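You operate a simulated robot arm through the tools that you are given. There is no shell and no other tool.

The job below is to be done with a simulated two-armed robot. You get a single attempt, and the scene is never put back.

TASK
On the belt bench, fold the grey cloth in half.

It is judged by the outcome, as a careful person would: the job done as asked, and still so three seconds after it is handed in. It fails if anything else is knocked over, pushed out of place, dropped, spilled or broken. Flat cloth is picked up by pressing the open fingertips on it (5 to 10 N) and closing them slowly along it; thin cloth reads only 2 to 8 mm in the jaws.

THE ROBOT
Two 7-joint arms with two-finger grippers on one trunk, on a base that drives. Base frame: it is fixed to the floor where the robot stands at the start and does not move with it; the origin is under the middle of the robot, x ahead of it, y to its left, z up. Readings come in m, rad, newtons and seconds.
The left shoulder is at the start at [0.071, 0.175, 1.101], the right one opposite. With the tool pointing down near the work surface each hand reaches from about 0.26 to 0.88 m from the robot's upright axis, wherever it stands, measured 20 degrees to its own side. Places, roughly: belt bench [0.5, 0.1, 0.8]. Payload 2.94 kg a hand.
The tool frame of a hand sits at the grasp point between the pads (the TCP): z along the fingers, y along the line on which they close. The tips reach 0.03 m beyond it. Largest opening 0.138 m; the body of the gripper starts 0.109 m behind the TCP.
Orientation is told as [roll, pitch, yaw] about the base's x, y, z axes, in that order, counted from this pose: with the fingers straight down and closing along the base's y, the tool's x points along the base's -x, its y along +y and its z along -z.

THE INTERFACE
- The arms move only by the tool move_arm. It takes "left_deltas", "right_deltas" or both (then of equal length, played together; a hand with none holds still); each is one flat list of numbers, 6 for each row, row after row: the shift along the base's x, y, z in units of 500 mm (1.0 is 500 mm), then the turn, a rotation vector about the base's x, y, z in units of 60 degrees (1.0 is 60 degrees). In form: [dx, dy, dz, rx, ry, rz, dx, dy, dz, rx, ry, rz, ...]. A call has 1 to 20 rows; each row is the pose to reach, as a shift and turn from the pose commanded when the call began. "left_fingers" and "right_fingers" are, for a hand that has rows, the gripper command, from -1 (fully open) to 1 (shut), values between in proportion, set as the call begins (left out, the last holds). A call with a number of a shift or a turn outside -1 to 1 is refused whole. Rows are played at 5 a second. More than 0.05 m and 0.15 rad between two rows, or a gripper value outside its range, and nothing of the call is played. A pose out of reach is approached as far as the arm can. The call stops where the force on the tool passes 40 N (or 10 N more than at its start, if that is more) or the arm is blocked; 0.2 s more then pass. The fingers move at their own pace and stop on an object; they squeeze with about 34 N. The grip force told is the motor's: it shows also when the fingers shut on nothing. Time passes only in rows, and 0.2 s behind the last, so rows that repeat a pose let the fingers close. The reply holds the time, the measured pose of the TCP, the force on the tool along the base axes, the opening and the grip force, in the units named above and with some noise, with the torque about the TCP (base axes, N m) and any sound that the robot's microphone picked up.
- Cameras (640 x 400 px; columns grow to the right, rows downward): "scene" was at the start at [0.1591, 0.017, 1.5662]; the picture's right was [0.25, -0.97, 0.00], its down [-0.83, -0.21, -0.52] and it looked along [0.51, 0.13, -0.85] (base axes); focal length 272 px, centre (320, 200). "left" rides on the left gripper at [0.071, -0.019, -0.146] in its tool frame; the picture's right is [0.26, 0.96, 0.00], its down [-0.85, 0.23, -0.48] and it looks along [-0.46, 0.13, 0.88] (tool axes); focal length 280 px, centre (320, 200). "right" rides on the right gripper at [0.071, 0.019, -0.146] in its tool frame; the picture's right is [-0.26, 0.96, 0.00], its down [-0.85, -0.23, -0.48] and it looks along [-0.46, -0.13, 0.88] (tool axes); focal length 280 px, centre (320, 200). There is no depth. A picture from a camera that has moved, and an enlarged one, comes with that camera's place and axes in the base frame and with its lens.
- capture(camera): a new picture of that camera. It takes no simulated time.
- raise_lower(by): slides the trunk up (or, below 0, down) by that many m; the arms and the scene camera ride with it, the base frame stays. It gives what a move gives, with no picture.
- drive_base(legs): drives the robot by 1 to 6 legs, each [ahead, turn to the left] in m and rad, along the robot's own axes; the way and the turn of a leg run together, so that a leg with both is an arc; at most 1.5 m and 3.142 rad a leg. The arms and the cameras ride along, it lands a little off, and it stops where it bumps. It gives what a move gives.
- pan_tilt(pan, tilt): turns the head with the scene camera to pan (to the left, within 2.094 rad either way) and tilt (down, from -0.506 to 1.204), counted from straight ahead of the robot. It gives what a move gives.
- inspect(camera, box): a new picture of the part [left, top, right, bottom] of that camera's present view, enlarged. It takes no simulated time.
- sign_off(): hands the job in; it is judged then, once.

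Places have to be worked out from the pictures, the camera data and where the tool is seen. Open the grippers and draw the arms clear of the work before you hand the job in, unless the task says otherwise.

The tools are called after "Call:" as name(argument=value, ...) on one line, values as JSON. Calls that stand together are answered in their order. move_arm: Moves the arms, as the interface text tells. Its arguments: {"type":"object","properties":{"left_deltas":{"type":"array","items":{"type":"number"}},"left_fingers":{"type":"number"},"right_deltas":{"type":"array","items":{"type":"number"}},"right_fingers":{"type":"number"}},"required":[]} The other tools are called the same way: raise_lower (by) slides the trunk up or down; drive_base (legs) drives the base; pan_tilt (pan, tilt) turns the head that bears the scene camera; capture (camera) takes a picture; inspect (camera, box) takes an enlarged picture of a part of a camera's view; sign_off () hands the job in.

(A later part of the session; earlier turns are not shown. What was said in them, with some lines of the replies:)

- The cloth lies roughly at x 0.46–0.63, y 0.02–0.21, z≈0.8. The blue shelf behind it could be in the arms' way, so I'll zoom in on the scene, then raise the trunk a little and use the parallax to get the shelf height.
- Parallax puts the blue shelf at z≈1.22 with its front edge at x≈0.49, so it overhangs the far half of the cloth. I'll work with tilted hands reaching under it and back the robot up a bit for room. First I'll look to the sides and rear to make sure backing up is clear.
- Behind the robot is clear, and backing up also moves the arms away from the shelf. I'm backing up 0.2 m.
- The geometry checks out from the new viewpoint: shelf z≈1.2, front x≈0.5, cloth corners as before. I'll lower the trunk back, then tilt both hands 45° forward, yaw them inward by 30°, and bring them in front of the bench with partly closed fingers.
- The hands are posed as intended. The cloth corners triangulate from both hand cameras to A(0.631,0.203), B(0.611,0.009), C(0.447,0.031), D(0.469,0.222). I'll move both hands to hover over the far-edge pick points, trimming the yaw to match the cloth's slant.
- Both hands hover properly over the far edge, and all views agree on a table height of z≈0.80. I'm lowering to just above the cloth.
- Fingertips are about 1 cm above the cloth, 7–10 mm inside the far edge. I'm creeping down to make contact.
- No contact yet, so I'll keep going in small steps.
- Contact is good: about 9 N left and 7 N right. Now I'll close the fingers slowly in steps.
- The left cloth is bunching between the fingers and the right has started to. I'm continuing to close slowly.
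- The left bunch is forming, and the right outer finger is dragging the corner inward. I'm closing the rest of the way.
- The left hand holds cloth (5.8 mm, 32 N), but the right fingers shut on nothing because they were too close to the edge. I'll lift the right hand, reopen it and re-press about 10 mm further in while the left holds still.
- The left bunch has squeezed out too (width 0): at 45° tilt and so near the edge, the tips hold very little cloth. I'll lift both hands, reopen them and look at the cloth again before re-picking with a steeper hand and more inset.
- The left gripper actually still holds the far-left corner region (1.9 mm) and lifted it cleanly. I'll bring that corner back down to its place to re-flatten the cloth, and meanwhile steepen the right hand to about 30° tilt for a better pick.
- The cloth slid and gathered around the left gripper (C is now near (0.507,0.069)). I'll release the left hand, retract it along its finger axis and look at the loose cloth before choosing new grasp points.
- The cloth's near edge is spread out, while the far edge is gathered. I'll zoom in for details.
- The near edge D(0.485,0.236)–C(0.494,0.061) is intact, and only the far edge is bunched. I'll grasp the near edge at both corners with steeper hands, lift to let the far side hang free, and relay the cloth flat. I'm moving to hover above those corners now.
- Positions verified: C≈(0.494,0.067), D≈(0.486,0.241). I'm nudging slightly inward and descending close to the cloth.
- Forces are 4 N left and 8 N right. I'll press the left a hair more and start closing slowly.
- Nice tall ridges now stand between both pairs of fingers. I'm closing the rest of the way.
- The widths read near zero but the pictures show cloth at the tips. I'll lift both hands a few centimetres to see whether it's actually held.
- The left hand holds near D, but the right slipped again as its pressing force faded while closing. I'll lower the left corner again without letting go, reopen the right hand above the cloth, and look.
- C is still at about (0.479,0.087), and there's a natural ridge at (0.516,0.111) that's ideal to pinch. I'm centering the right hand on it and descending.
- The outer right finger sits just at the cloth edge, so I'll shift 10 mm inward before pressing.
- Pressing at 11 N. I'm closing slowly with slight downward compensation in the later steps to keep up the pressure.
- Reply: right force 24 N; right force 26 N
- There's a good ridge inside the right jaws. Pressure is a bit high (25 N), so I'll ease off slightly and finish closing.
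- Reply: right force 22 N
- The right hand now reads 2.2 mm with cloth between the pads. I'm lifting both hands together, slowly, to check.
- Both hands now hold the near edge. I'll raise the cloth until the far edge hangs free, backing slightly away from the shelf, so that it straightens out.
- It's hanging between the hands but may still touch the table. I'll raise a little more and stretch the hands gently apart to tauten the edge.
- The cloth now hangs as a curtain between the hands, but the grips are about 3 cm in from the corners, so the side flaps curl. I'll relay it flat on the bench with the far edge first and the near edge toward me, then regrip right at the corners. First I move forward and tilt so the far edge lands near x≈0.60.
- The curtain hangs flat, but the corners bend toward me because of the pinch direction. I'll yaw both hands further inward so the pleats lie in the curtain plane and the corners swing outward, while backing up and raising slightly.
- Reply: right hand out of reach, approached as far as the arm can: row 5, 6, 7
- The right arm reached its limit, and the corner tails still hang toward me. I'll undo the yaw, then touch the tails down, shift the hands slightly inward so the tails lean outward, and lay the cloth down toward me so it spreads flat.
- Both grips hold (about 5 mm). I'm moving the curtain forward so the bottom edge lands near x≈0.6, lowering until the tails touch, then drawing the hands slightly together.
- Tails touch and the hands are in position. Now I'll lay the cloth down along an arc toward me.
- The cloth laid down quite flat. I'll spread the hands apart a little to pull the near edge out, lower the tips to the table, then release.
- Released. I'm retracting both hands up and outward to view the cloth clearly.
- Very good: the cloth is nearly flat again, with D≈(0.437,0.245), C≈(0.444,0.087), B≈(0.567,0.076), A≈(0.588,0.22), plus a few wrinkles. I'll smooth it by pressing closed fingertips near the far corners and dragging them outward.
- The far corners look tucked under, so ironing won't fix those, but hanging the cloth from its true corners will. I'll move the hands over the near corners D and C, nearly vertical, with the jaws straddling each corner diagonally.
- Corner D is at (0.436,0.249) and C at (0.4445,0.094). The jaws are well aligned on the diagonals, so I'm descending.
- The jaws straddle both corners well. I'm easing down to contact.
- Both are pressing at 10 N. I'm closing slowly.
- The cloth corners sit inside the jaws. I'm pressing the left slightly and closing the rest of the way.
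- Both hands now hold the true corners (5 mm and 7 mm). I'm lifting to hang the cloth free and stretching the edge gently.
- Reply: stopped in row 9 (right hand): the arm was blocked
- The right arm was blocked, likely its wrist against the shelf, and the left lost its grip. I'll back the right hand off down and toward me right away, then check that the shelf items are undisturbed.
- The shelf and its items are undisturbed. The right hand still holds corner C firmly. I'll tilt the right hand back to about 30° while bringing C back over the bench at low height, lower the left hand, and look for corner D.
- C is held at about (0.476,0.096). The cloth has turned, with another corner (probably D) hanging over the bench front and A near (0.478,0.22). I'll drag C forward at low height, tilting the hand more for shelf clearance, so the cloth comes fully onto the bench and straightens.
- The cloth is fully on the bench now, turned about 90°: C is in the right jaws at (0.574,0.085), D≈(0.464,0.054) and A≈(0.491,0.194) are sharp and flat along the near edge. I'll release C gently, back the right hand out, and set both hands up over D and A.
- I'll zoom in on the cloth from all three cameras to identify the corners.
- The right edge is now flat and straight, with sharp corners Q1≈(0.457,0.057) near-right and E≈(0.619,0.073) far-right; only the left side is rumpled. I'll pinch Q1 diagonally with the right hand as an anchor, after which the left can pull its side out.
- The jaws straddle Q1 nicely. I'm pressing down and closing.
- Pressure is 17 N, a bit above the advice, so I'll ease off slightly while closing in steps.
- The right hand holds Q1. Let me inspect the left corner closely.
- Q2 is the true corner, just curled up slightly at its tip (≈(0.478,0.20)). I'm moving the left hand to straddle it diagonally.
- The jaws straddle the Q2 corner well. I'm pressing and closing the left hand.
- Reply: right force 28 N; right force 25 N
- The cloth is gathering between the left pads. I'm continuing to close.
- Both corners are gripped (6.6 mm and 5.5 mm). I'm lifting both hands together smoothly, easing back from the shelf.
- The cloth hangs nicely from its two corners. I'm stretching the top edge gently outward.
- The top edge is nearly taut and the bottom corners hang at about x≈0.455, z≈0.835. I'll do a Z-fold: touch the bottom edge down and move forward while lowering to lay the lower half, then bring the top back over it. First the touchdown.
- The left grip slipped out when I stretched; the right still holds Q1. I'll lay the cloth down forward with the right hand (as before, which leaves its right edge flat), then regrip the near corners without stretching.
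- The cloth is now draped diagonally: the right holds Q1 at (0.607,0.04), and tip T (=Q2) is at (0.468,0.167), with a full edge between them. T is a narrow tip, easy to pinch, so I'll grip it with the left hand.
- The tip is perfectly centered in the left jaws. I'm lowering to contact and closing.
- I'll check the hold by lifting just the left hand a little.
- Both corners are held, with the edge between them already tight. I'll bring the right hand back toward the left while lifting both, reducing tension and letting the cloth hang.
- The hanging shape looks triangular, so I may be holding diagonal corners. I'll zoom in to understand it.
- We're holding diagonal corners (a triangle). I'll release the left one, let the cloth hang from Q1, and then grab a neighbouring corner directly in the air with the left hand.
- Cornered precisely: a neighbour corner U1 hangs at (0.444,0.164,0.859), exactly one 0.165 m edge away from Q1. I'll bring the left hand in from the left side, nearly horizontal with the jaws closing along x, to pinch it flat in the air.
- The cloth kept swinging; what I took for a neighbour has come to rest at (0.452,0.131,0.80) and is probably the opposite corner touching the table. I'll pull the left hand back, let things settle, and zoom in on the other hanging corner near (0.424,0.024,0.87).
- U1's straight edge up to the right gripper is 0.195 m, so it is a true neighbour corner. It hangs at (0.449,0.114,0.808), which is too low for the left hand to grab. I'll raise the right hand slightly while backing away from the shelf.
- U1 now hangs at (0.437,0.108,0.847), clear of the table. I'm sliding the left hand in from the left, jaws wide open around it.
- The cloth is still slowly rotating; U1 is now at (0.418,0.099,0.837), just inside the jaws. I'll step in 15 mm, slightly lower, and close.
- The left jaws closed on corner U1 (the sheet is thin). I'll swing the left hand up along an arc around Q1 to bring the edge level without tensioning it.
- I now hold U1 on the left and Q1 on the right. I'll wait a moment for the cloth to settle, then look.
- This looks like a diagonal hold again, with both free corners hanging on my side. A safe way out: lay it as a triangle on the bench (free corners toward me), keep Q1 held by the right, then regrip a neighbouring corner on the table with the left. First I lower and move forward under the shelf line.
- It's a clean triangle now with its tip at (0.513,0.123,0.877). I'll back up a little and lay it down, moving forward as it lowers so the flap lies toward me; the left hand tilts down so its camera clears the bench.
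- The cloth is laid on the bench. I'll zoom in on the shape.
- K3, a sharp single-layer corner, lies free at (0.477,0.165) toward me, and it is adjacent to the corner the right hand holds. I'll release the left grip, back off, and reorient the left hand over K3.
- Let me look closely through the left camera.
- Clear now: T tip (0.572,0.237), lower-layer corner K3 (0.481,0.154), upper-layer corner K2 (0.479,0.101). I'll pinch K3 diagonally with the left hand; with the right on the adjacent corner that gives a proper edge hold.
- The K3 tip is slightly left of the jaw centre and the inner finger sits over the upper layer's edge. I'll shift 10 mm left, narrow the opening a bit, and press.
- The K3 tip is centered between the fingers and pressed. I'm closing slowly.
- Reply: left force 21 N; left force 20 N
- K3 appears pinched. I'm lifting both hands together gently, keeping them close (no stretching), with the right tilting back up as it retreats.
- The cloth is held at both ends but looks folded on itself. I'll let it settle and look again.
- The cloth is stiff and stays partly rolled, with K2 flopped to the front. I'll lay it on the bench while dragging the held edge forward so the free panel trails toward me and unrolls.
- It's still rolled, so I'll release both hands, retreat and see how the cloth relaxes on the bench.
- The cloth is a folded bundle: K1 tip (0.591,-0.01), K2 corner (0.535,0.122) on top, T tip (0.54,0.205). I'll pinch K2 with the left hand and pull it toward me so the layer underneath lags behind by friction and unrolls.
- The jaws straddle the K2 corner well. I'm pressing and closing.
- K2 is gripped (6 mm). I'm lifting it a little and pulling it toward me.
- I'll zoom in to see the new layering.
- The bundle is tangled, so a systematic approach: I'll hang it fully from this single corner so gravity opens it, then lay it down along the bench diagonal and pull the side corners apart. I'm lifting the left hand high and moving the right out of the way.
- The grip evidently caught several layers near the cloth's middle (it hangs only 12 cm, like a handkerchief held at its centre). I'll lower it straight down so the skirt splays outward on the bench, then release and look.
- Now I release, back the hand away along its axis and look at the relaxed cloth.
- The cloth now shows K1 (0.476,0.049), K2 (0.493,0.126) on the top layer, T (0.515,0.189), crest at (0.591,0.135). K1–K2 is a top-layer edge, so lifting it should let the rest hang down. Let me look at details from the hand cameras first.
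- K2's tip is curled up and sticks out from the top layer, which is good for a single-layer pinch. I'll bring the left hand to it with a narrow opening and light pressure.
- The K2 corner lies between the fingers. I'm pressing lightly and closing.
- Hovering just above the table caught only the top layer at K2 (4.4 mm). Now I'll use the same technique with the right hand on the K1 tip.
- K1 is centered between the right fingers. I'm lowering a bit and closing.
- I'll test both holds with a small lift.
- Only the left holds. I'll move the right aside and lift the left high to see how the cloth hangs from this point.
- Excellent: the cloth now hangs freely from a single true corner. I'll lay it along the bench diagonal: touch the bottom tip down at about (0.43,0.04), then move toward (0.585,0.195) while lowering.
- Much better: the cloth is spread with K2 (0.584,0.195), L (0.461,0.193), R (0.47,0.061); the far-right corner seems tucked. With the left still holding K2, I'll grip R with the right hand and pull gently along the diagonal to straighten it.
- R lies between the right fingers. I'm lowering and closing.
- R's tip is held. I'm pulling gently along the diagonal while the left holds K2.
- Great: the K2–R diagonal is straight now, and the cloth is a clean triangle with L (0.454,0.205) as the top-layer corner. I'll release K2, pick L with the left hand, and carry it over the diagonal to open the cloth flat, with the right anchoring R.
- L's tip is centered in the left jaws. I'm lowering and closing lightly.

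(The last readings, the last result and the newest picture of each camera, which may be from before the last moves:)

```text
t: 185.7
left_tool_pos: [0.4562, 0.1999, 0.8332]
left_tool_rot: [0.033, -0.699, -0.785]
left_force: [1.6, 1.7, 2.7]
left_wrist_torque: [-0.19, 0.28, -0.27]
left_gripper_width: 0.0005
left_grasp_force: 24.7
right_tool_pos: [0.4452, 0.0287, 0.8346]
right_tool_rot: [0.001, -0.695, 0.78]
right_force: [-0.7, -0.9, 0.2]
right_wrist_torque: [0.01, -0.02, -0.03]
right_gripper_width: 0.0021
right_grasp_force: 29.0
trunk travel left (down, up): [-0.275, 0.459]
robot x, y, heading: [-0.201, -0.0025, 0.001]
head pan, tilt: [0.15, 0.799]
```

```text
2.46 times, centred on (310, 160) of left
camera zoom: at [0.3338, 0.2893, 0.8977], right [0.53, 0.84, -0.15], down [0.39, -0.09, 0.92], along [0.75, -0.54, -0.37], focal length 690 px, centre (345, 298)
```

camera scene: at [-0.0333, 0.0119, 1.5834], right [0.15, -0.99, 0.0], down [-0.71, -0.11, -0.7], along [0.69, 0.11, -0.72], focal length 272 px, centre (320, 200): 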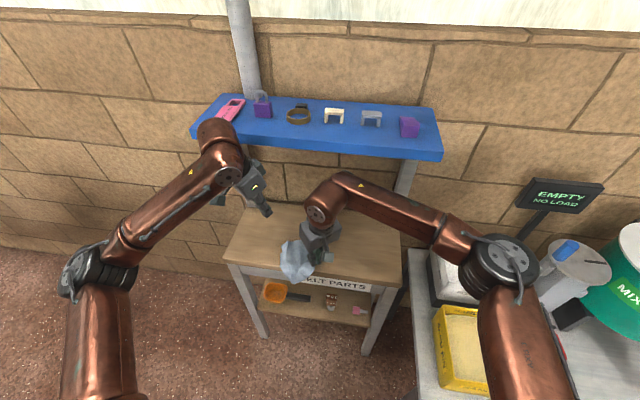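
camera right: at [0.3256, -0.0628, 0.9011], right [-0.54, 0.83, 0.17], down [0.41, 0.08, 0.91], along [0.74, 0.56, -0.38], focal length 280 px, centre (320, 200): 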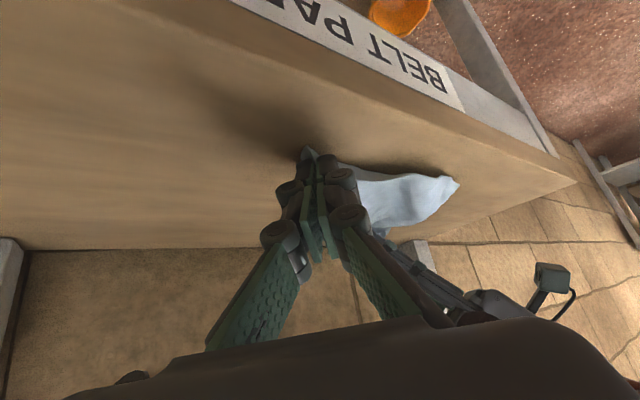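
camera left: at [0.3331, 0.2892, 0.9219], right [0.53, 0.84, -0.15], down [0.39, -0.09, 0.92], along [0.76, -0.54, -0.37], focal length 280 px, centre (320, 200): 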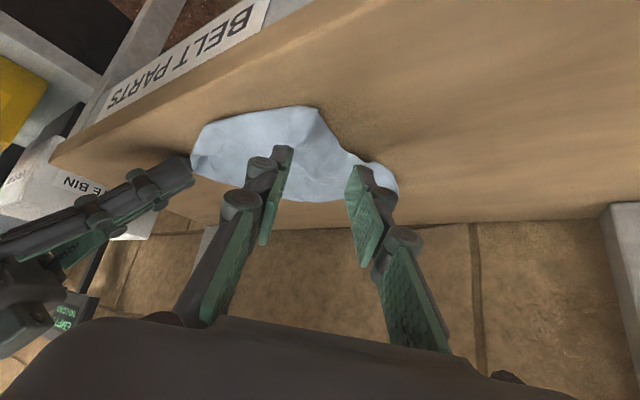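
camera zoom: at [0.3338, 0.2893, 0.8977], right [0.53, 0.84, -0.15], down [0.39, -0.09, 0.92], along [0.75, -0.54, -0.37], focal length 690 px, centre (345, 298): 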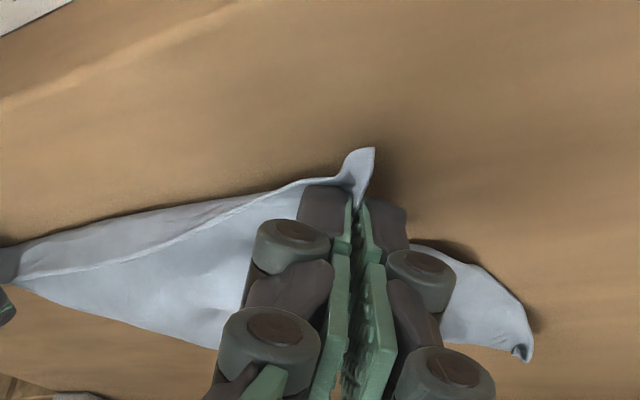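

L's tip is held by the left and R by the right: a true top-layer edge with two genuine corner grips. I'm lifting both together gently to hang the cloth as a curtain.

Call:
move_arm(left_deltas=[0, -0.006, 0.03, 0, 0, 0, -0.005, -0.012, 0.07, 0, 0, 0, -0.01, -0.012, 0.11, 0, 0, 0, -0.015, -0.012, 0.15, 0, 0, 0, -0.02, -0.012, 0.19, 0, 0, 0, -0.027, -0.012, 0.23, 0, 0, 0, -0.034, -0.012, 0.27, 0, 0, 0, -0.04, -0.012, 0.31, 0, 0, 0, -0.046, -0.012, 0.35, 0, 0, 0, -0.052, -0.012, 0.39, 0, 0, 0, -0.052, -0.012, 0.41, 0, 0, 0], right_deltas=[0, 0.006, 0.03, 0, 0, 0, -0.003, 0.012, 0.07, 0, 0, 0, -0.006, 0.012, 0.11, 0, 0, 0, -0.009, 0.012, 0.15, 0, 0, 0, -0.012, 0.012, 0.19, 0, 0, 0, -0.015, 0.012, 0.23, 0, 0, 0, -0.018, 0.012, 0.27, 0, 0, 0, -0.021, 0.012, 0.31, 0, 0, 0, -0.025, 0.012, 0.35, 0, 0, 0, -0.03, 0.012, 0.39, 0, 0, 0, -0.03, 0.012, 0.41, 0, 0, 0])

Call:
capture(camera="left")

Call:
capture(camera="right")

Call:
inspect(camera="scene", box=[240, 180, 400, 290])

```text
t: 188.1
left_tool_pos: [0.4289, 0.1961, 1.0389]
left_tool_rot: [0.032, -0.7, -0.785]
left_force: [-0.4, -0.4, 0.4]
left_wrist_torque: [-0.04, 0.03, -0.03]
left_gripper_width: 0.0032
left_grasp_force: 30.4
right_tool_pos: [0.4294, 0.0351, 1.0403]
right_tool_rot: [0.001, -0.696, 0.781]
right_force: [0.9, 0.6, 0.4]
right_wrist_torque: [-0.02, -0.03, 0.03]
right_gripper_width: 0.0012
right_grasp_force: 30.9
trunk travel left (down, up): [-0.275, 0.459]
robot x, y, heading: [-0.1996, 0.0015, 0.002]
head pan, tilt: [0.15, 0.799]
```

```text
taken
camera left: at [0.3063, 0.2844, 1.1045], right [0.53, 0.84, -0.14], down [0.39, -0.09, 0.92], along [0.76, -0.54, -0.37], focal length 280 px, centre (320, 200)
```

left: 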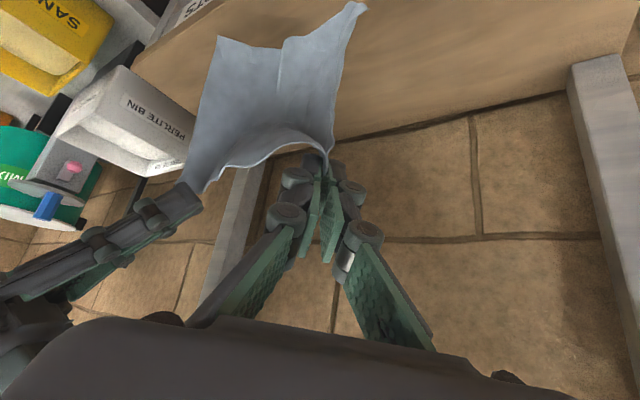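

```text
taken
camera right: at [0.3099, -0.0563, 1.1069], right [-0.54, 0.83, 0.17], down [0.41, 0.08, 0.91], along [0.74, 0.56, -0.38], focal length 280 px, centre (320, 200)
```

right: 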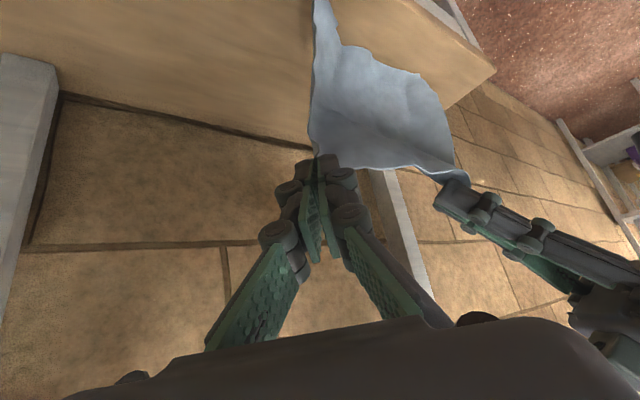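

```text
3.64 times, centred on (320, 235) of scene
camera zoom: at [-0.0291, 0.0122, 1.5827], right [0.15, -0.99, 0.0], down [-0.71, -0.11, -0.7], along [0.69, 0.11, -0.72], focal length 988 px, centre (320, 73)
```

zoom: 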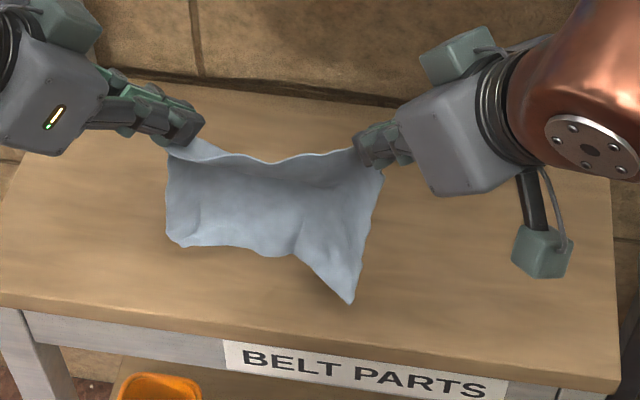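

A perfect curtain: both true corners are held, hanging about 0.13 m with the bottom corners near x≈0.41, z≈0.88. I won't stretch it. Next I lower and move it forward over the bench, tilting slightly for shelf clearance.

Call:
move_arm(left_deltas=[0.01, 0, -0.016, -0.0197, -0.0197, 0, 0.026, 0, -0.033, -0.0393, -0.0393, 0, 0.044, 0, -0.05, -0.059, -0.059, 0, 0.062, 0, -0.066, -0.0787, -0.0787, 0, 0.08, 0, -0.083, -0.0983, -0.0983, 0, 0.1, 0, -0.1, -0.118, -0.118, 0, 0.1, 0, -0.1, -0.118, -0.118, 0, 0.1, 0, -0.1, -0.118, -0.118, 0], right_deltas=[0.01, 0, -0.016, 0.0197, -0.0197, 0, 0.026, 0, -0.033, 0.0393, -0.0393, 0, 0.044, 0, -0.05, 0.059, -0.059, 0, 0.062, 0, -0.066, 0.0787, -0.0787, 0, 0.08, 0, -0.083, 0.0983, -0.0983, 0, 0.1, 0, -0.1, 0.118, -0.118, 0, 0.1, 0, -0.1, 0.118, -0.118, 0, 0.1, 0, -0.1, 0.118, -0.118, 0])

Call:
capture(camera="left")

Call:
capture(camera="right")

Call:
inspect(camera="scene", box=[240, 180, 400, 290])

```text
t: 189.8
left_tool_pos: [0.4796, 0.1958, 0.9887]
left_tool_rot: [0.033, -0.874, -0.786]
left_force: [2.4, -0.8, -1.8]
left_wrist_torque: [-0.01, 0.05, -0.01]
left_gripper_width: 0.0049
left_grasp_force: 36.8
right_tool_pos: [0.4797, 0.0338, 0.9884]
right_tool_rot: [0.005, -0.869, 0.778]
right_force: [0.0, -0.7, 0.2]
right_wrist_torque: [-0.03, 0.0, -0.01]
right_gripper_width: 0.0014
right_grasp_force: 31.0
trunk travel left (down, up): [-0.275, 0.459]
robot x, y, heading: [-0.2016, 0.0011, 0.003]
head pan, tilt: [0.15, 0.799]
```

```text
taken
camera left: at [0.3507, 0.2909, 1.0272], right [0.55, 0.82, -0.18], down [0.27, 0.03, 0.96], along [0.79, -0.58, -0.21], focal length 280 px, centre (320, 200)
```

left: 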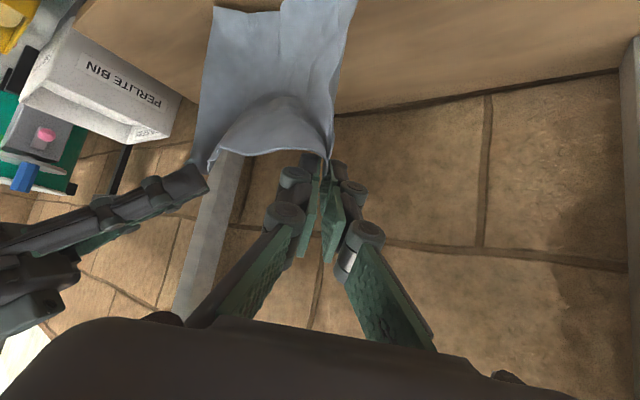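

```text
taken
camera right: at [0.3535, -0.0635, 1.029], right [-0.56, 0.8, 0.2], down [0.29, -0.04, 0.95], along [0.78, 0.59, -0.22], focal length 280 px, centre (320, 200)
```

right: 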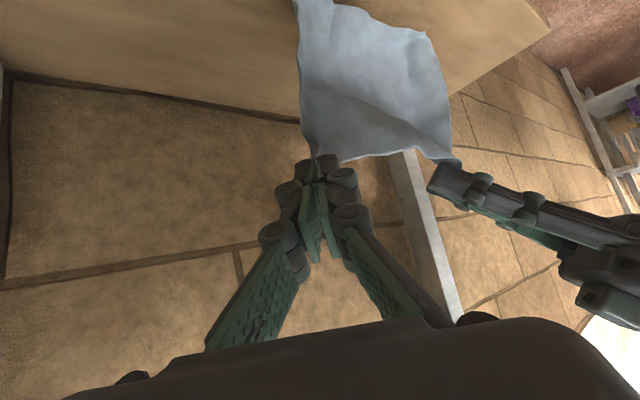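

```text
3.64 times, centred on (320, 235) of scene
camera zoom: at [-0.0287, 0.0124, 1.5827], right [0.15, -0.99, 0.0], down [-0.71, -0.11, -0.7], along [0.69, 0.11, -0.72], focal length 988 px, centre (320, 73)
```

zoom: 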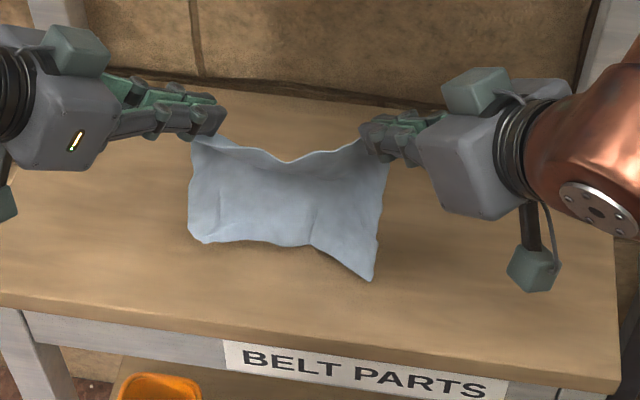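

It hangs squarely with the bottom edge at x≈0.46, just above the bench. Now I lay the lower half, moving forward while lowering.

Call:
move_arm(left_deltas=[0.006, 0, -0.02, 0, 0, 0, 0.016, 0, -0.04, 0, 0, 0, 0.028, 0, -0.06, 0, 0, 0, 0.044, 0, -0.084, 0, 0, 0, 0.06, 0, -0.108, 0, 0, 0, 0.076, 0, -0.132, 0, 0, 0, 0.092, 0, -0.156, 0, 0, 0, 0.104, 0, -0.174, 0, 0, 0, 0.112, 0, -0.185, 0, 0, 0], right_deltas=[0.006, 0, -0.02, 0, 0, 0, 0.016, 0, -0.04, 0, 0, 0, 0.028, 0, -0.06, 0, 0, 0, 0.044, 0, -0.084, 0, 0, 0, 0.06, 0, -0.108, 0, 0, 0, 0.076, 0, -0.132, 0, 0, 0, 0.092, 0, -0.156, 0, 0, 0, 0.104, 0, -0.174, 0, 0, 0, 0.112, 0, -0.185, 0, 0, 0])

Call:
capture(camera="left")

Call:
capture(camera="right")

Call:
inspect(camera="scene", box=[260, 190, 380, 270])

```text
t: 191.8
left_tool_pos: [0.5348, 0.196, 0.8961]
left_tool_rot: [0.031, -0.875, -0.784]
left_force: [2.1, -0.8, -1.5]
left_wrist_torque: [0.02, 0.1, -0.08]
left_gripper_width: 0.0046
left_grasp_force: 38.4
right_tool_pos: [0.5354, 0.0327, 0.8965]
right_tool_rot: [0.001, -0.868, 0.78]
right_force: [-0.5, -0.2, -0.1]
right_wrist_torque: [-0.04, 0.02, -0.01]
right_gripper_width: 0.0014
right_grasp_force: 30.3
trunk travel left (down, up): [-0.275, 0.459]
robot x, y, heading: [-0.2022, -0.0004, 0.009]
head pan, tilt: [0.15, 0.799]
```

```text
taken
camera left: at [0.4064, 0.2907, 0.9344], right [0.55, 0.82, -0.18], down [0.27, 0.03, 0.96], along [0.79, -0.58, -0.21], focal length 280 px, centre (320, 200)
```

left: 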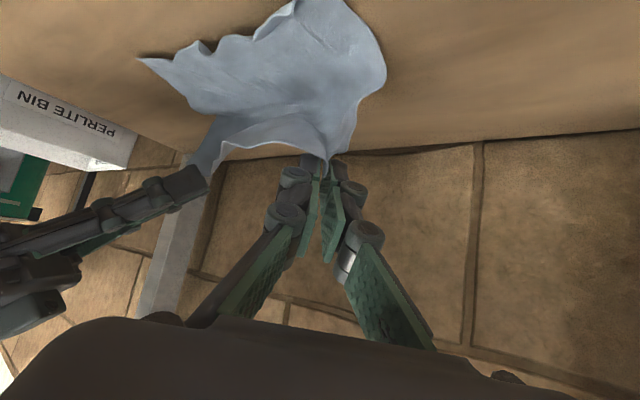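

```text
taken
camera right: at [0.41, -0.0635, 0.9367], right [-0.56, 0.8, 0.2], down [0.29, -0.03, 0.96], along [0.78, 0.59, -0.22], focal length 280 px, centre (320, 200)
```

right: 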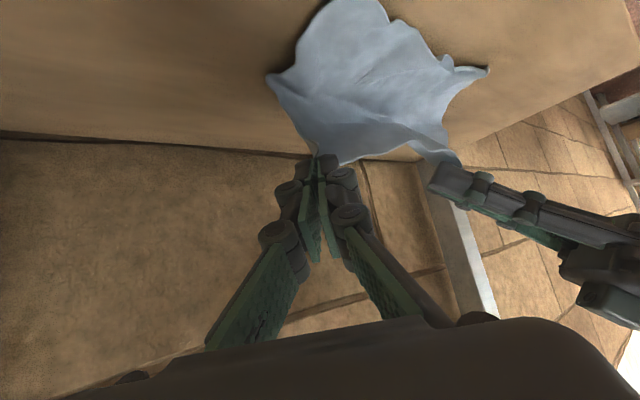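

```text
5.00 times, centred on (320, 230) of scene
camera zoom: at [-0.0286, 0.0125, 1.5826], right [0.15, -0.99, 0.0], down [-0.71, -0.11, -0.7], along [0.69, 0.11, -0.72], focal length 1358 px, centre (320, 50)
```

zoom: 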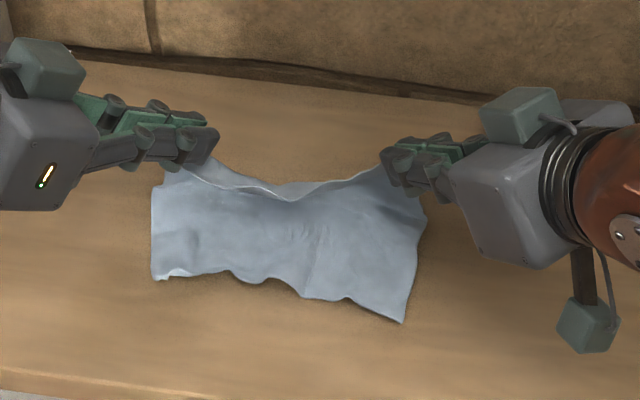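

The lower half is lying flat at full width, with its near edge at x≈0.48 (corners (0.488,0.210) and (0.478,0.038)). Now I bring the held edge back over it along an arc, aiming both corners onto those corners.

Call:
move_arm(left_deltas=[-0.01, 0.0015, -0.005, 0, 0, 0, -0.02, 0.003, -0.012, 0, 0, 0, -0.034, 0.0045, -0.021, 0, 0, 0, -0.047, 0.006, -0.032, 0, 0, 0, -0.058, 0.0075, -0.045, 0, 0, 0, -0.069, 0.009, -0.058, 0, 0, 0, -0.077, 0.0105, -0.074, 0, 0, 0, -0.083, 0.012, -0.089, 0, 0, 0, -0.087, 0.0135, -0.103, 0, 0, 0, -0.088, 0.015, -0.116, 0, 0, 0, -0.087, 0.018, -0.122, 0, 0, 0], right_deltas=[-0.012, 0.0015, -0.005, 0, 0, 0, -0.025, 0.003, -0.012, 0, 0, 0, -0.042, 0.0045, -0.021, 0, 0, 0, -0.058, 0.006, -0.032, 0, 0, 0, -0.072, 0.0075, -0.045, 0, 0, 0, -0.085, 0.009, -0.058, 0, 0, 0, -0.094, 0.0105, -0.074, 0, 0, 0, -0.102, 0.012, -0.089, 0, 0, 0, -0.106, 0.0135, -0.103, 0, 0, 0, -0.108, 0.015, -0.116, 0, 0, 0, -0.107, 0.018, -0.122, 0, 0, 0])

Call:
capture(camera="left")

Call:
capture(camera="right")

Call:
inspect(camera="scene", box=[260, 190, 380, 270])

```text
t: 194.2
left_tool_pos: [0.4911, 0.2051, 0.8357]
left_tool_rot: [0.031, -0.876, -0.787]
left_force: [-2.2, 0.5, 3.8]
left_wrist_torque: [0.08, 0.03, 0.05]
left_gripper_width: 0.003
left_grasp_force: 37.7
right_tool_pos: [0.4816, 0.0438, 0.8357]
right_tool_rot: [0.002, -0.869, 0.779]
right_force: [0.5, -0.1, -1.5]
right_wrist_torque: [0.01, 0.0, 0.0]
right_gripper_width: 0.0011
right_grasp_force: 30.4
trunk travel left (down, up): [-0.275, 0.459]
robot x, y, heading: [-0.2021, 0.0, 0.005]
head pan, tilt: [0.15, 0.799]
```

```text
taken
camera left: at [0.3628, 0.2998, 0.8741], right [0.55, 0.82, -0.18], down [0.27, 0.03, 0.96], along [0.79, -0.58, -0.21], focal length 280 px, centre (320, 200)
```

left: 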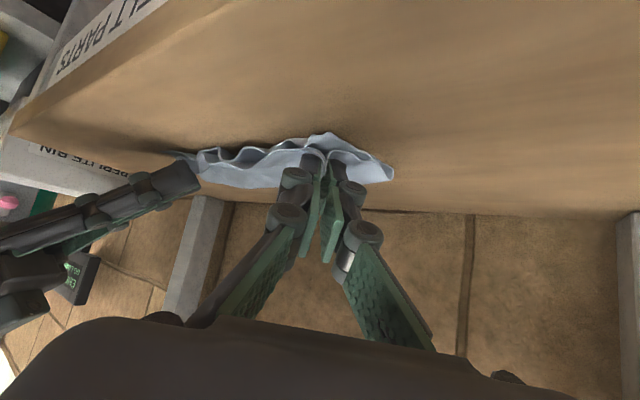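

```text
taken
camera right: at [0.3556, -0.0539, 0.8762], right [-0.56, 0.8, 0.2], down [0.29, -0.03, 0.96], along [0.78, 0.59, -0.22], focal length 280 px, centre (320, 200)
```

right: 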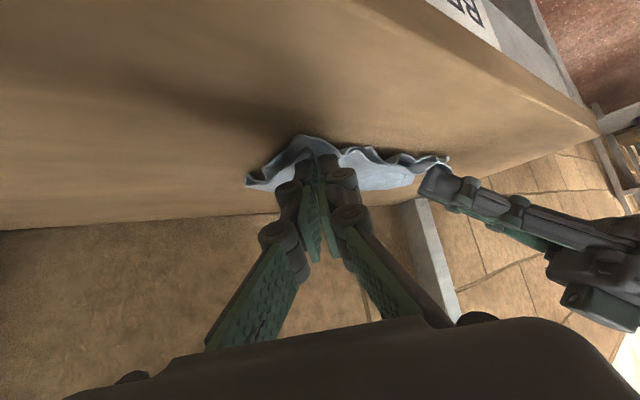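

```text
5.00 times, centred on (320, 230) of scene
camera zoom: at [-0.0289, 0.0125, 1.5827], right [0.15, -0.99, 0.0], down [-0.71, -0.11, -0.7], along [0.69, 0.11, -0.72], focal length 1358 px, centre (320, 50)
```

zoom: 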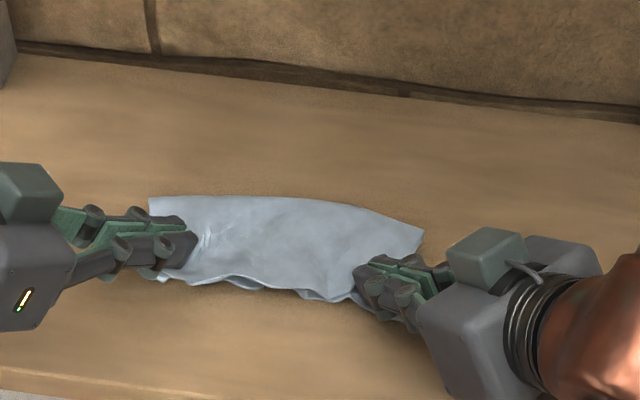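

Beautiful: the cloth is folded in half, with the fold at the far side and the near edges nearly aligned. I'll set the tips down slightly and open the fingers gradually.

Call:
move_arm(left_deltas=[0, 0, -0.004, 0, 0, 0, 0, 0, -0.006, 0, 0, 0], right_deltas=[0, 0, -0.004, 0, 0, 0, 0, 0, -0.006, 0, 0, 0])

Call:
move_arm(left_deltas=[0, 0, 0, 0, 0, 0, 0, 0, 0, 0, 0, 0, 0, 0, 0, 0, 0, 0], right_deltas=[0, 0, 0, 0, 0, 0, 0, 0, 0, 0, 0, 0, 0, 0, 0, 0, 0, 0], left_fingers=0.7, right_fingers=0.7)

Call:
move_arm(left_deltas=[0, 0, 0, 0, 0, 0, 0, 0, 0, 0, 0, 0, 0, 0, 0, 0, 0, 0], right_deltas=[0, 0, 0, 0, 0, 0, 0, 0, 0, 0, 0, 0, 0, 0, 0, 0, 0, 0], left_fingers=0.5, right_fingers=0.5)

Call:
capture(camera="left")

Call:
capture(camera="right")

Call:
inspect(camera="scene", box=[260, 190, 380, 270])

```text
t: 194.8
left_tool_pos: [0.4909, 0.2053, 0.8323]
left_tool_rot: [0.031, -0.876, -0.784]
left_force: [0.5, -1.6, 1.6]
left_wrist_torque: [0.06, 0.05, 0.01]
left_gripper_width: 0.0001
left_grasp_force: 25.7
right_tool_pos: [0.4812, 0.0439, 0.8325]
right_tool_rot: [0.002, -0.869, 0.778]
right_force: [-0.4, -0.1, -0.1]
right_wrist_torque: [0.01, 0.02, -0.02]
right_gripper_width: 0.0014
right_grasp_force: 31.1
trunk travel left (down, up): [-0.275, 0.459]
robot x, y, heading: [-0.2012, 0.001, 0.001]
head pan, tilt: [0.15, 0.799]
```

```text
t: 195.7
left_tool_pos: [0.4901, 0.2057, 0.8321]
left_tool_rot: [0.033, -0.875, -0.786]
left_force: [-0.4, 0.0, 0.6]
left_wrist_torque: [-0.02, 0.03, -0.03]
left_gripper_width: 0.0207
left_grasp_force: 0.0
right_tool_pos: [0.4827, 0.0431, 0.8328]
right_tool_rot: [0.003, -0.869, 0.777]
right_force: [0.6, 0.0, 0.0]
right_wrist_torque: [0.0, 0.0, -0.01]
right_gripper_width: 0.0205
right_grasp_force: 0.1
trunk travel left (down, up): [-0.275, 0.459]
robot x, y, heading: [-0.2039, -0.0003, 0.001]
head pan, tilt: [0.15, 0.799]
```

```text
t: 196.4
left_tool_pos: [0.4915, 0.2055, 0.8334]
left_tool_rot: [0.033, -0.874, -0.787]
left_force: [-0.2, 0.3, 0.3]
left_wrist_torque: [0.0, -0.01, -0.01]
left_gripper_width: 0.0345
left_grasp_force: 0.1
right_tool_pos: [0.4816, 0.0437, 0.8339]
right_tool_rot: [0.003, -0.869, 0.777]
right_force: [-0.5, -0.1, -0.5]
right_wrist_torque: [0.01, -0.04, -0.01]
right_gripper_width: 0.0344
right_grasp_force: 0.1
trunk travel left (down, up): [-0.275, 0.459]
robot x, y, heading: [-0.2035, -0.0023, 0.001]
head pan, tilt: [0.15, 0.799]
```

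```text
taken
camera left: at [0.3624, 0.2999, 0.8712], right [0.55, 0.82, -0.18], down [0.27, 0.03, 0.96], along [0.79, -0.58, -0.21], focal length 280 px, centre (320, 200)
```

left: 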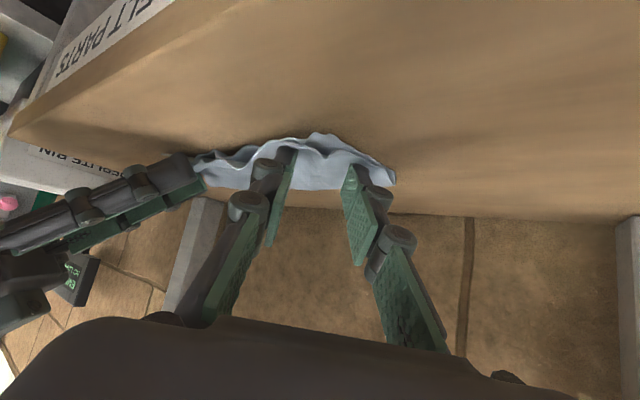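

```text
taken
camera right: at [0.3559, -0.0538, 0.8733], right [-0.56, 0.8, 0.2], down [0.29, -0.04, 0.96], along [0.78, 0.59, -0.22], focal length 280 px, centre (320, 200)
```

right: 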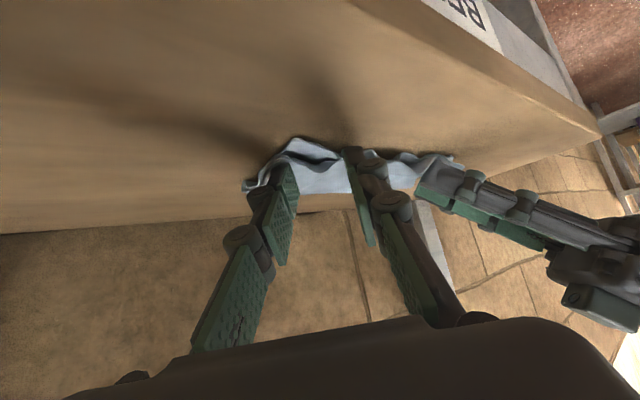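

```text
5.00 times, centred on (320, 230) of scene
camera zoom: at [-0.0289, 0.0124, 1.5827], right [0.15, -0.99, 0.0], down [-0.71, -0.11, -0.7], along [0.69, 0.11, -0.72], focal length 1358 px, centre (320, 50)
```

zoom: 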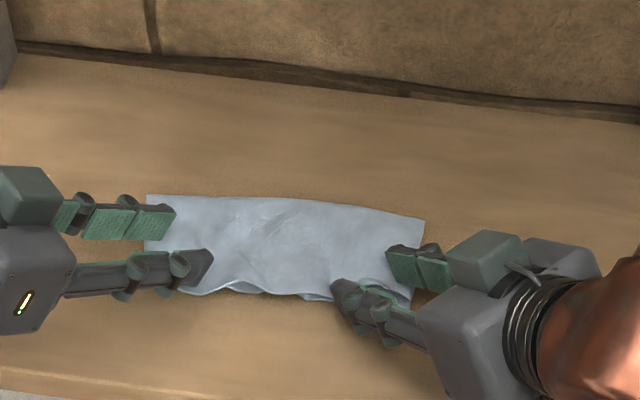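

The cloth lies released and nicely folded. I'm withdrawing both hands slowly upward along their finger axes.

Call:
move_arm(left_deltas=[-0.004, 0.004, 0.012, 0, 0, 0, -0.015, 0.015, 0.035, 0, 0, 0, -0.035, 0.035, 0.07, 0, 0, 0, -0.06, 0.07, 0.11, 0, 0, 0, -0.09, 0.12, 0.15, 0, 0, 0, -0.13, 0.17, 0.18, 0, 0, 0, -0.18, 0.22, 0.2, 0, 0, 0], right_deltas=[-0.004, -0.004, 0.012, 0, 0, 0, -0.015, -0.015, 0.035, 0, 0, 0, -0.035, -0.035, 0.07, 0, 0, 0, -0.06, -0.07, 0.11, 0, 0, 0, -0.09, -0.12, 0.15, 0, 0, 0, -0.13, -0.17, 0.18, 0, 0, 0, -0.18, -0.22, 0.2, 0, 0, 0])

Call:
inspect(camera="scene", box=[270, 200, 370, 265])

Call:
capture(camera="left")

Call:
capture(camera="right")

```text
t: 198.1
left_tool_pos: [0.3981, 0.3157, 0.9359]
left_tool_rot: [0.035, -0.878, -0.788]
left_force: [0.3, -0.3, 0.7]
left_wrist_torque: [0.07, 0.01, 0.02]
left_gripper_width: 0.0345
left_grasp_force: 0.1
right_tool_pos: [0.3912, -0.0658, 0.9337]
right_tool_rot: [-0.001, -0.872, 0.782]
right_force: [0.7, -0.4, 1.0]
right_wrist_torque: [-0.04, -0.02, 0.0]
right_gripper_width: 0.0346
right_grasp_force: 0.1
trunk travel left (down, up): [-0.275, 0.459]
robot x, y, heading: [-0.2005, -0.0017, 0.002]
head pan, tilt: [0.15, 0.799]
```

```text
6.15 times, centred on (320, 232) of scene
camera zoom: at [-0.0311, 0.0117, 1.5831], right [0.15, -0.99, 0.0], down [-0.71, -0.11, -0.7], along [0.69, 0.11, -0.72], focal length 1671 px, centre (320, 0)
```

zoom: 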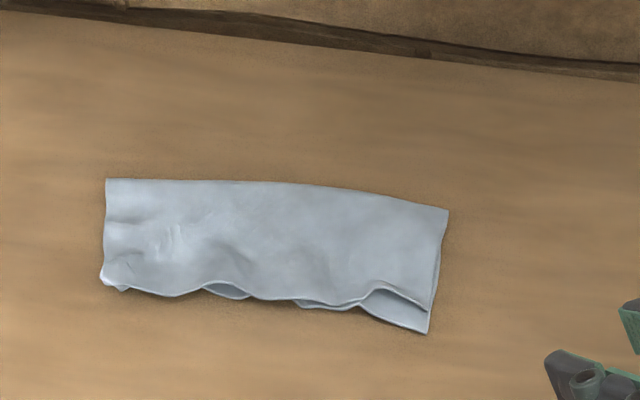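

```text
taken
camera left: at [0.2695, 0.4098, 0.973], right [0.55, 0.82, -0.18], down [0.27, 0.03, 0.96], along [0.79, -0.58, -0.21], focal length 280 px, centre (320, 200)
```

left: 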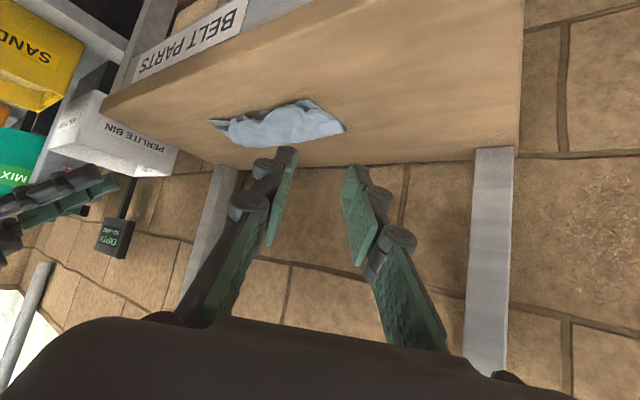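

```text
taken
camera right: at [0.2642, -0.1639, 0.973], right [-0.56, 0.8, 0.2], down [0.29, -0.04, 0.96], along [0.78, 0.59, -0.22], focal length 280 px, centre (320, 200)
```

right: 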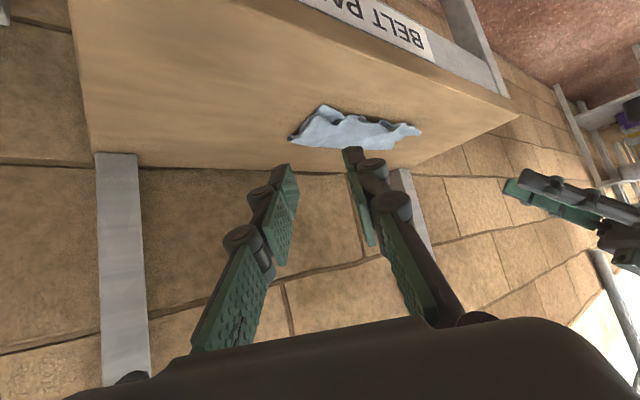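

The cloth is neatly folded in half with edges aligned within about a centimetre. I'm drawing the arms further back, opening the grippers, and waiting a few seconds to verify it stays.

Call:
move_arm(left_deltas=[-0.04, 0.01, 0.01, 0, 0, 0, -0.08, 0.02, 0.02, 0, 0, 0, -0.12, 0.03, 0.03, 0, 0, 0, -0.16, 0.04, 0.04, 0, 0, 0, -0.16, 0.04, 0.04, 0, 0, 0, -0.16, 0.04, 0.04, 0, 0, 0, -0.16, 0.04, 0.04, 0, 0, 0, -0.16, 0.04, 0.04, 0, 0, 0, -0.16, 0.04, 0.04, 0, 0, 0, -0.16, 0.04, 0.04, 0, 0, 0, -0.16, 0.04, 0.04, 0, 0, 0, -0.16, 0.04, 0.04, 0, 0, 0, -0.16, 0.04, 0.04, 0, 0, 0, -0.16, 0.04, 0.04, 0, 0, 0, -0.16, 0.04, 0.04, 0, 0, 0, -0.16, 0.04, 0.04, 0, 0, 0, -0.16, 0.04, 0.04, 0, 0, 0, -0.16, 0.04, 0.04, 0, 0, 0, -0.16, 0.04, 0.04, 0, 0, 0, -0.16, 0.04, 0.04, 0, 0, 0], right_deltas=[-0.04, -0.01, 0.01, 0, 0, 0, -0.08, -0.02, 0.02, 0, 0, 0, -0.12, -0.03, 0.03, 0, 0, 0, -0.16, -0.04, 0.04, 0, 0, 0, -0.16, -0.04, 0.04, 0, 0, 0, -0.16, -0.04, 0.04, 0, 0, 0, -0.16, -0.04, 0.04, 0, 0, 0, -0.16, -0.04, 0.04, 0, 0, 0, -0.16, -0.04, 0.04, 0, 0, 0, -0.16, -0.04, 0.04, 0, 0, 0, -0.16, -0.04, 0.04, 0, 0, 0, -0.16, -0.04, 0.04, 0, 0, 0, -0.16, -0.04, 0.04, 0, 0, 0, -0.16, -0.04, 0.04, 0, 0, 0, -0.16, -0.04, 0.04, 0, 0, 0, -0.16, -0.04, 0.04, 0, 0, 0, -0.16, -0.04, 0.04, 0, 0, 0, -0.16, -0.04, 0.04, 0, 0, 0, -0.16, -0.04, 0.04, 0, 0, 0, -0.16, -0.04, 0.04, 0, 0, 0], left_fingers=0.0, right_fingers=0.0)

Call:
inspect(camera="scene", box=[280, 205, 360, 260])

Call:
capture(camera="scene")

Call:
inspect(camera="left", box=[160, 40, 400, 200])

```text
t: 202.2
left_tool_pos: [0.3208, 0.3361, 0.9545]
left_tool_rot: [0.032, -0.874, -0.785]
left_force: [-0.6, 0.4, 0.8]
left_wrist_torque: [0.03, 0.0, -0.01]
left_gripper_width: 0.069
left_grasp_force: 0.1
right_tool_pos: [0.3122, -0.0869, 0.9537]
right_tool_rot: [0.002, -0.87, 0.777]
right_force: [0.0, -0.4, -0.2]
right_wrist_torque: [0.01, -0.02, -0.04]
right_gripper_width: 0.0692
right_grasp_force: 0.1
trunk travel left (down, up): [-0.275, 0.459]
robot x, y, heading: [-0.2001, -0.0027, 0.005]
head pan, tilt: [0.15, 0.799]
```

```text
7.27 times, centred on (320, 232) of scene
camera zoom: at [-0.0291, 0.0123, 1.5827], right [0.15, -0.99, 0.0], down [-0.71, -0.11, -0.7], along [0.69, 0.11, -0.72], focal length 1975 px, centre (320, -36)
```

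zoom: 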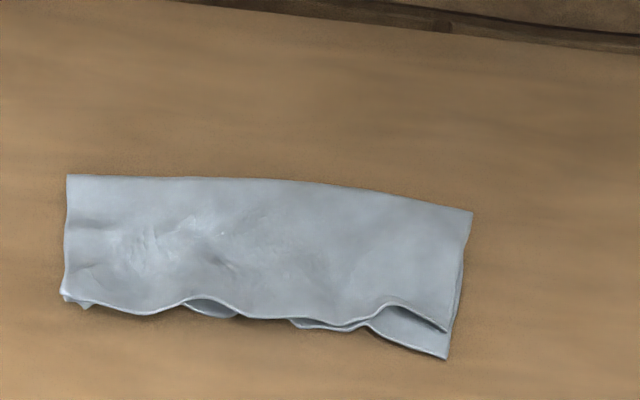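

```text
taken
camera scene: at [-0.0291, 0.0123, 1.5827], right [0.15, -0.99, 0.0], down [-0.71, -0.11, -0.7], along [0.69, 0.11, -0.72], focal length 272 px, centre (320, 200)
```

scene: 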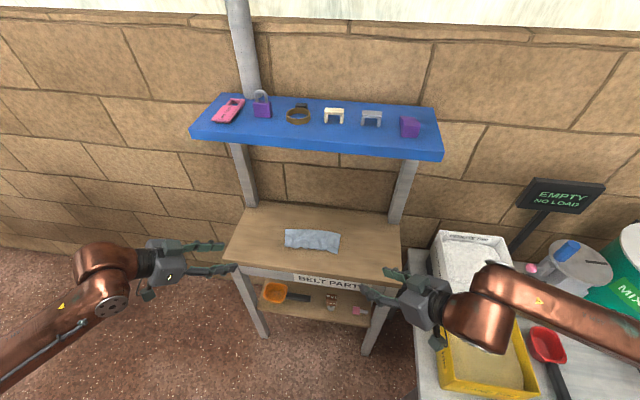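

```text
2.50 times, centred on (280, 120) of left
camera zoom: at [0.1924, 0.4301, 0.9929], right [0.55, 0.82, -0.18], down [0.27, 0.03, 0.96], along [0.79, -0.58, -0.21], focal length 701 px, centre (420, 400)
```

zoom: 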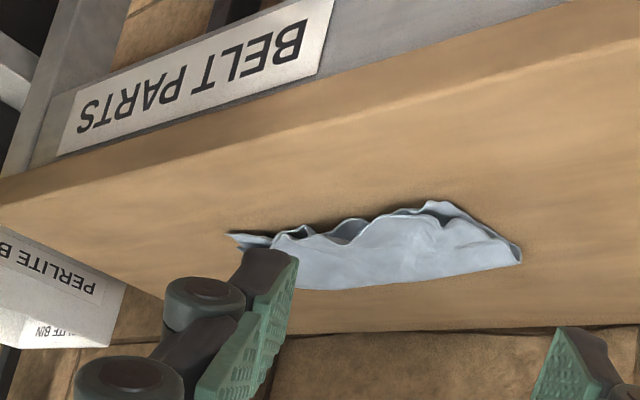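

After about 4 s the cloth is still neatly folded in half. The shelf items, bins and bench parts are where they were, and both grippers are open and clear of the work. I'm handing the job in.

Call:
sign_off()

```text
The job is handed in.
```

The grey cloth is folded in half on the belt bench. It lies flat with the fold on the far side, and it was still folded about 4 seconds after I let go.

- **Alignment:** The near edges line up to within about 1.5 cm. The worst spot is the right corner, where the lower layer sticks out past the upper one. The near edge is slightly wavy.
- **Position:** The cloth is not exactly where it started; it shifted on the bench while I regripped it. The task named no exact spot.
- **Contact along the way:** The right arm was stopped once partway through, most likely by its wrist touching the shelf above the bench. I backed it off at once. In the pictures then and at the end, the shelf, its items and the bins look unmoved.
- **Regripping:** It took several attempts, because the cloth slipped out of the grippers a few times and had to be re-laid. It stayed on the bench the whole time, though one corner hung over the front edge for a moment.

Both grippers are open and drawn clear of the work.
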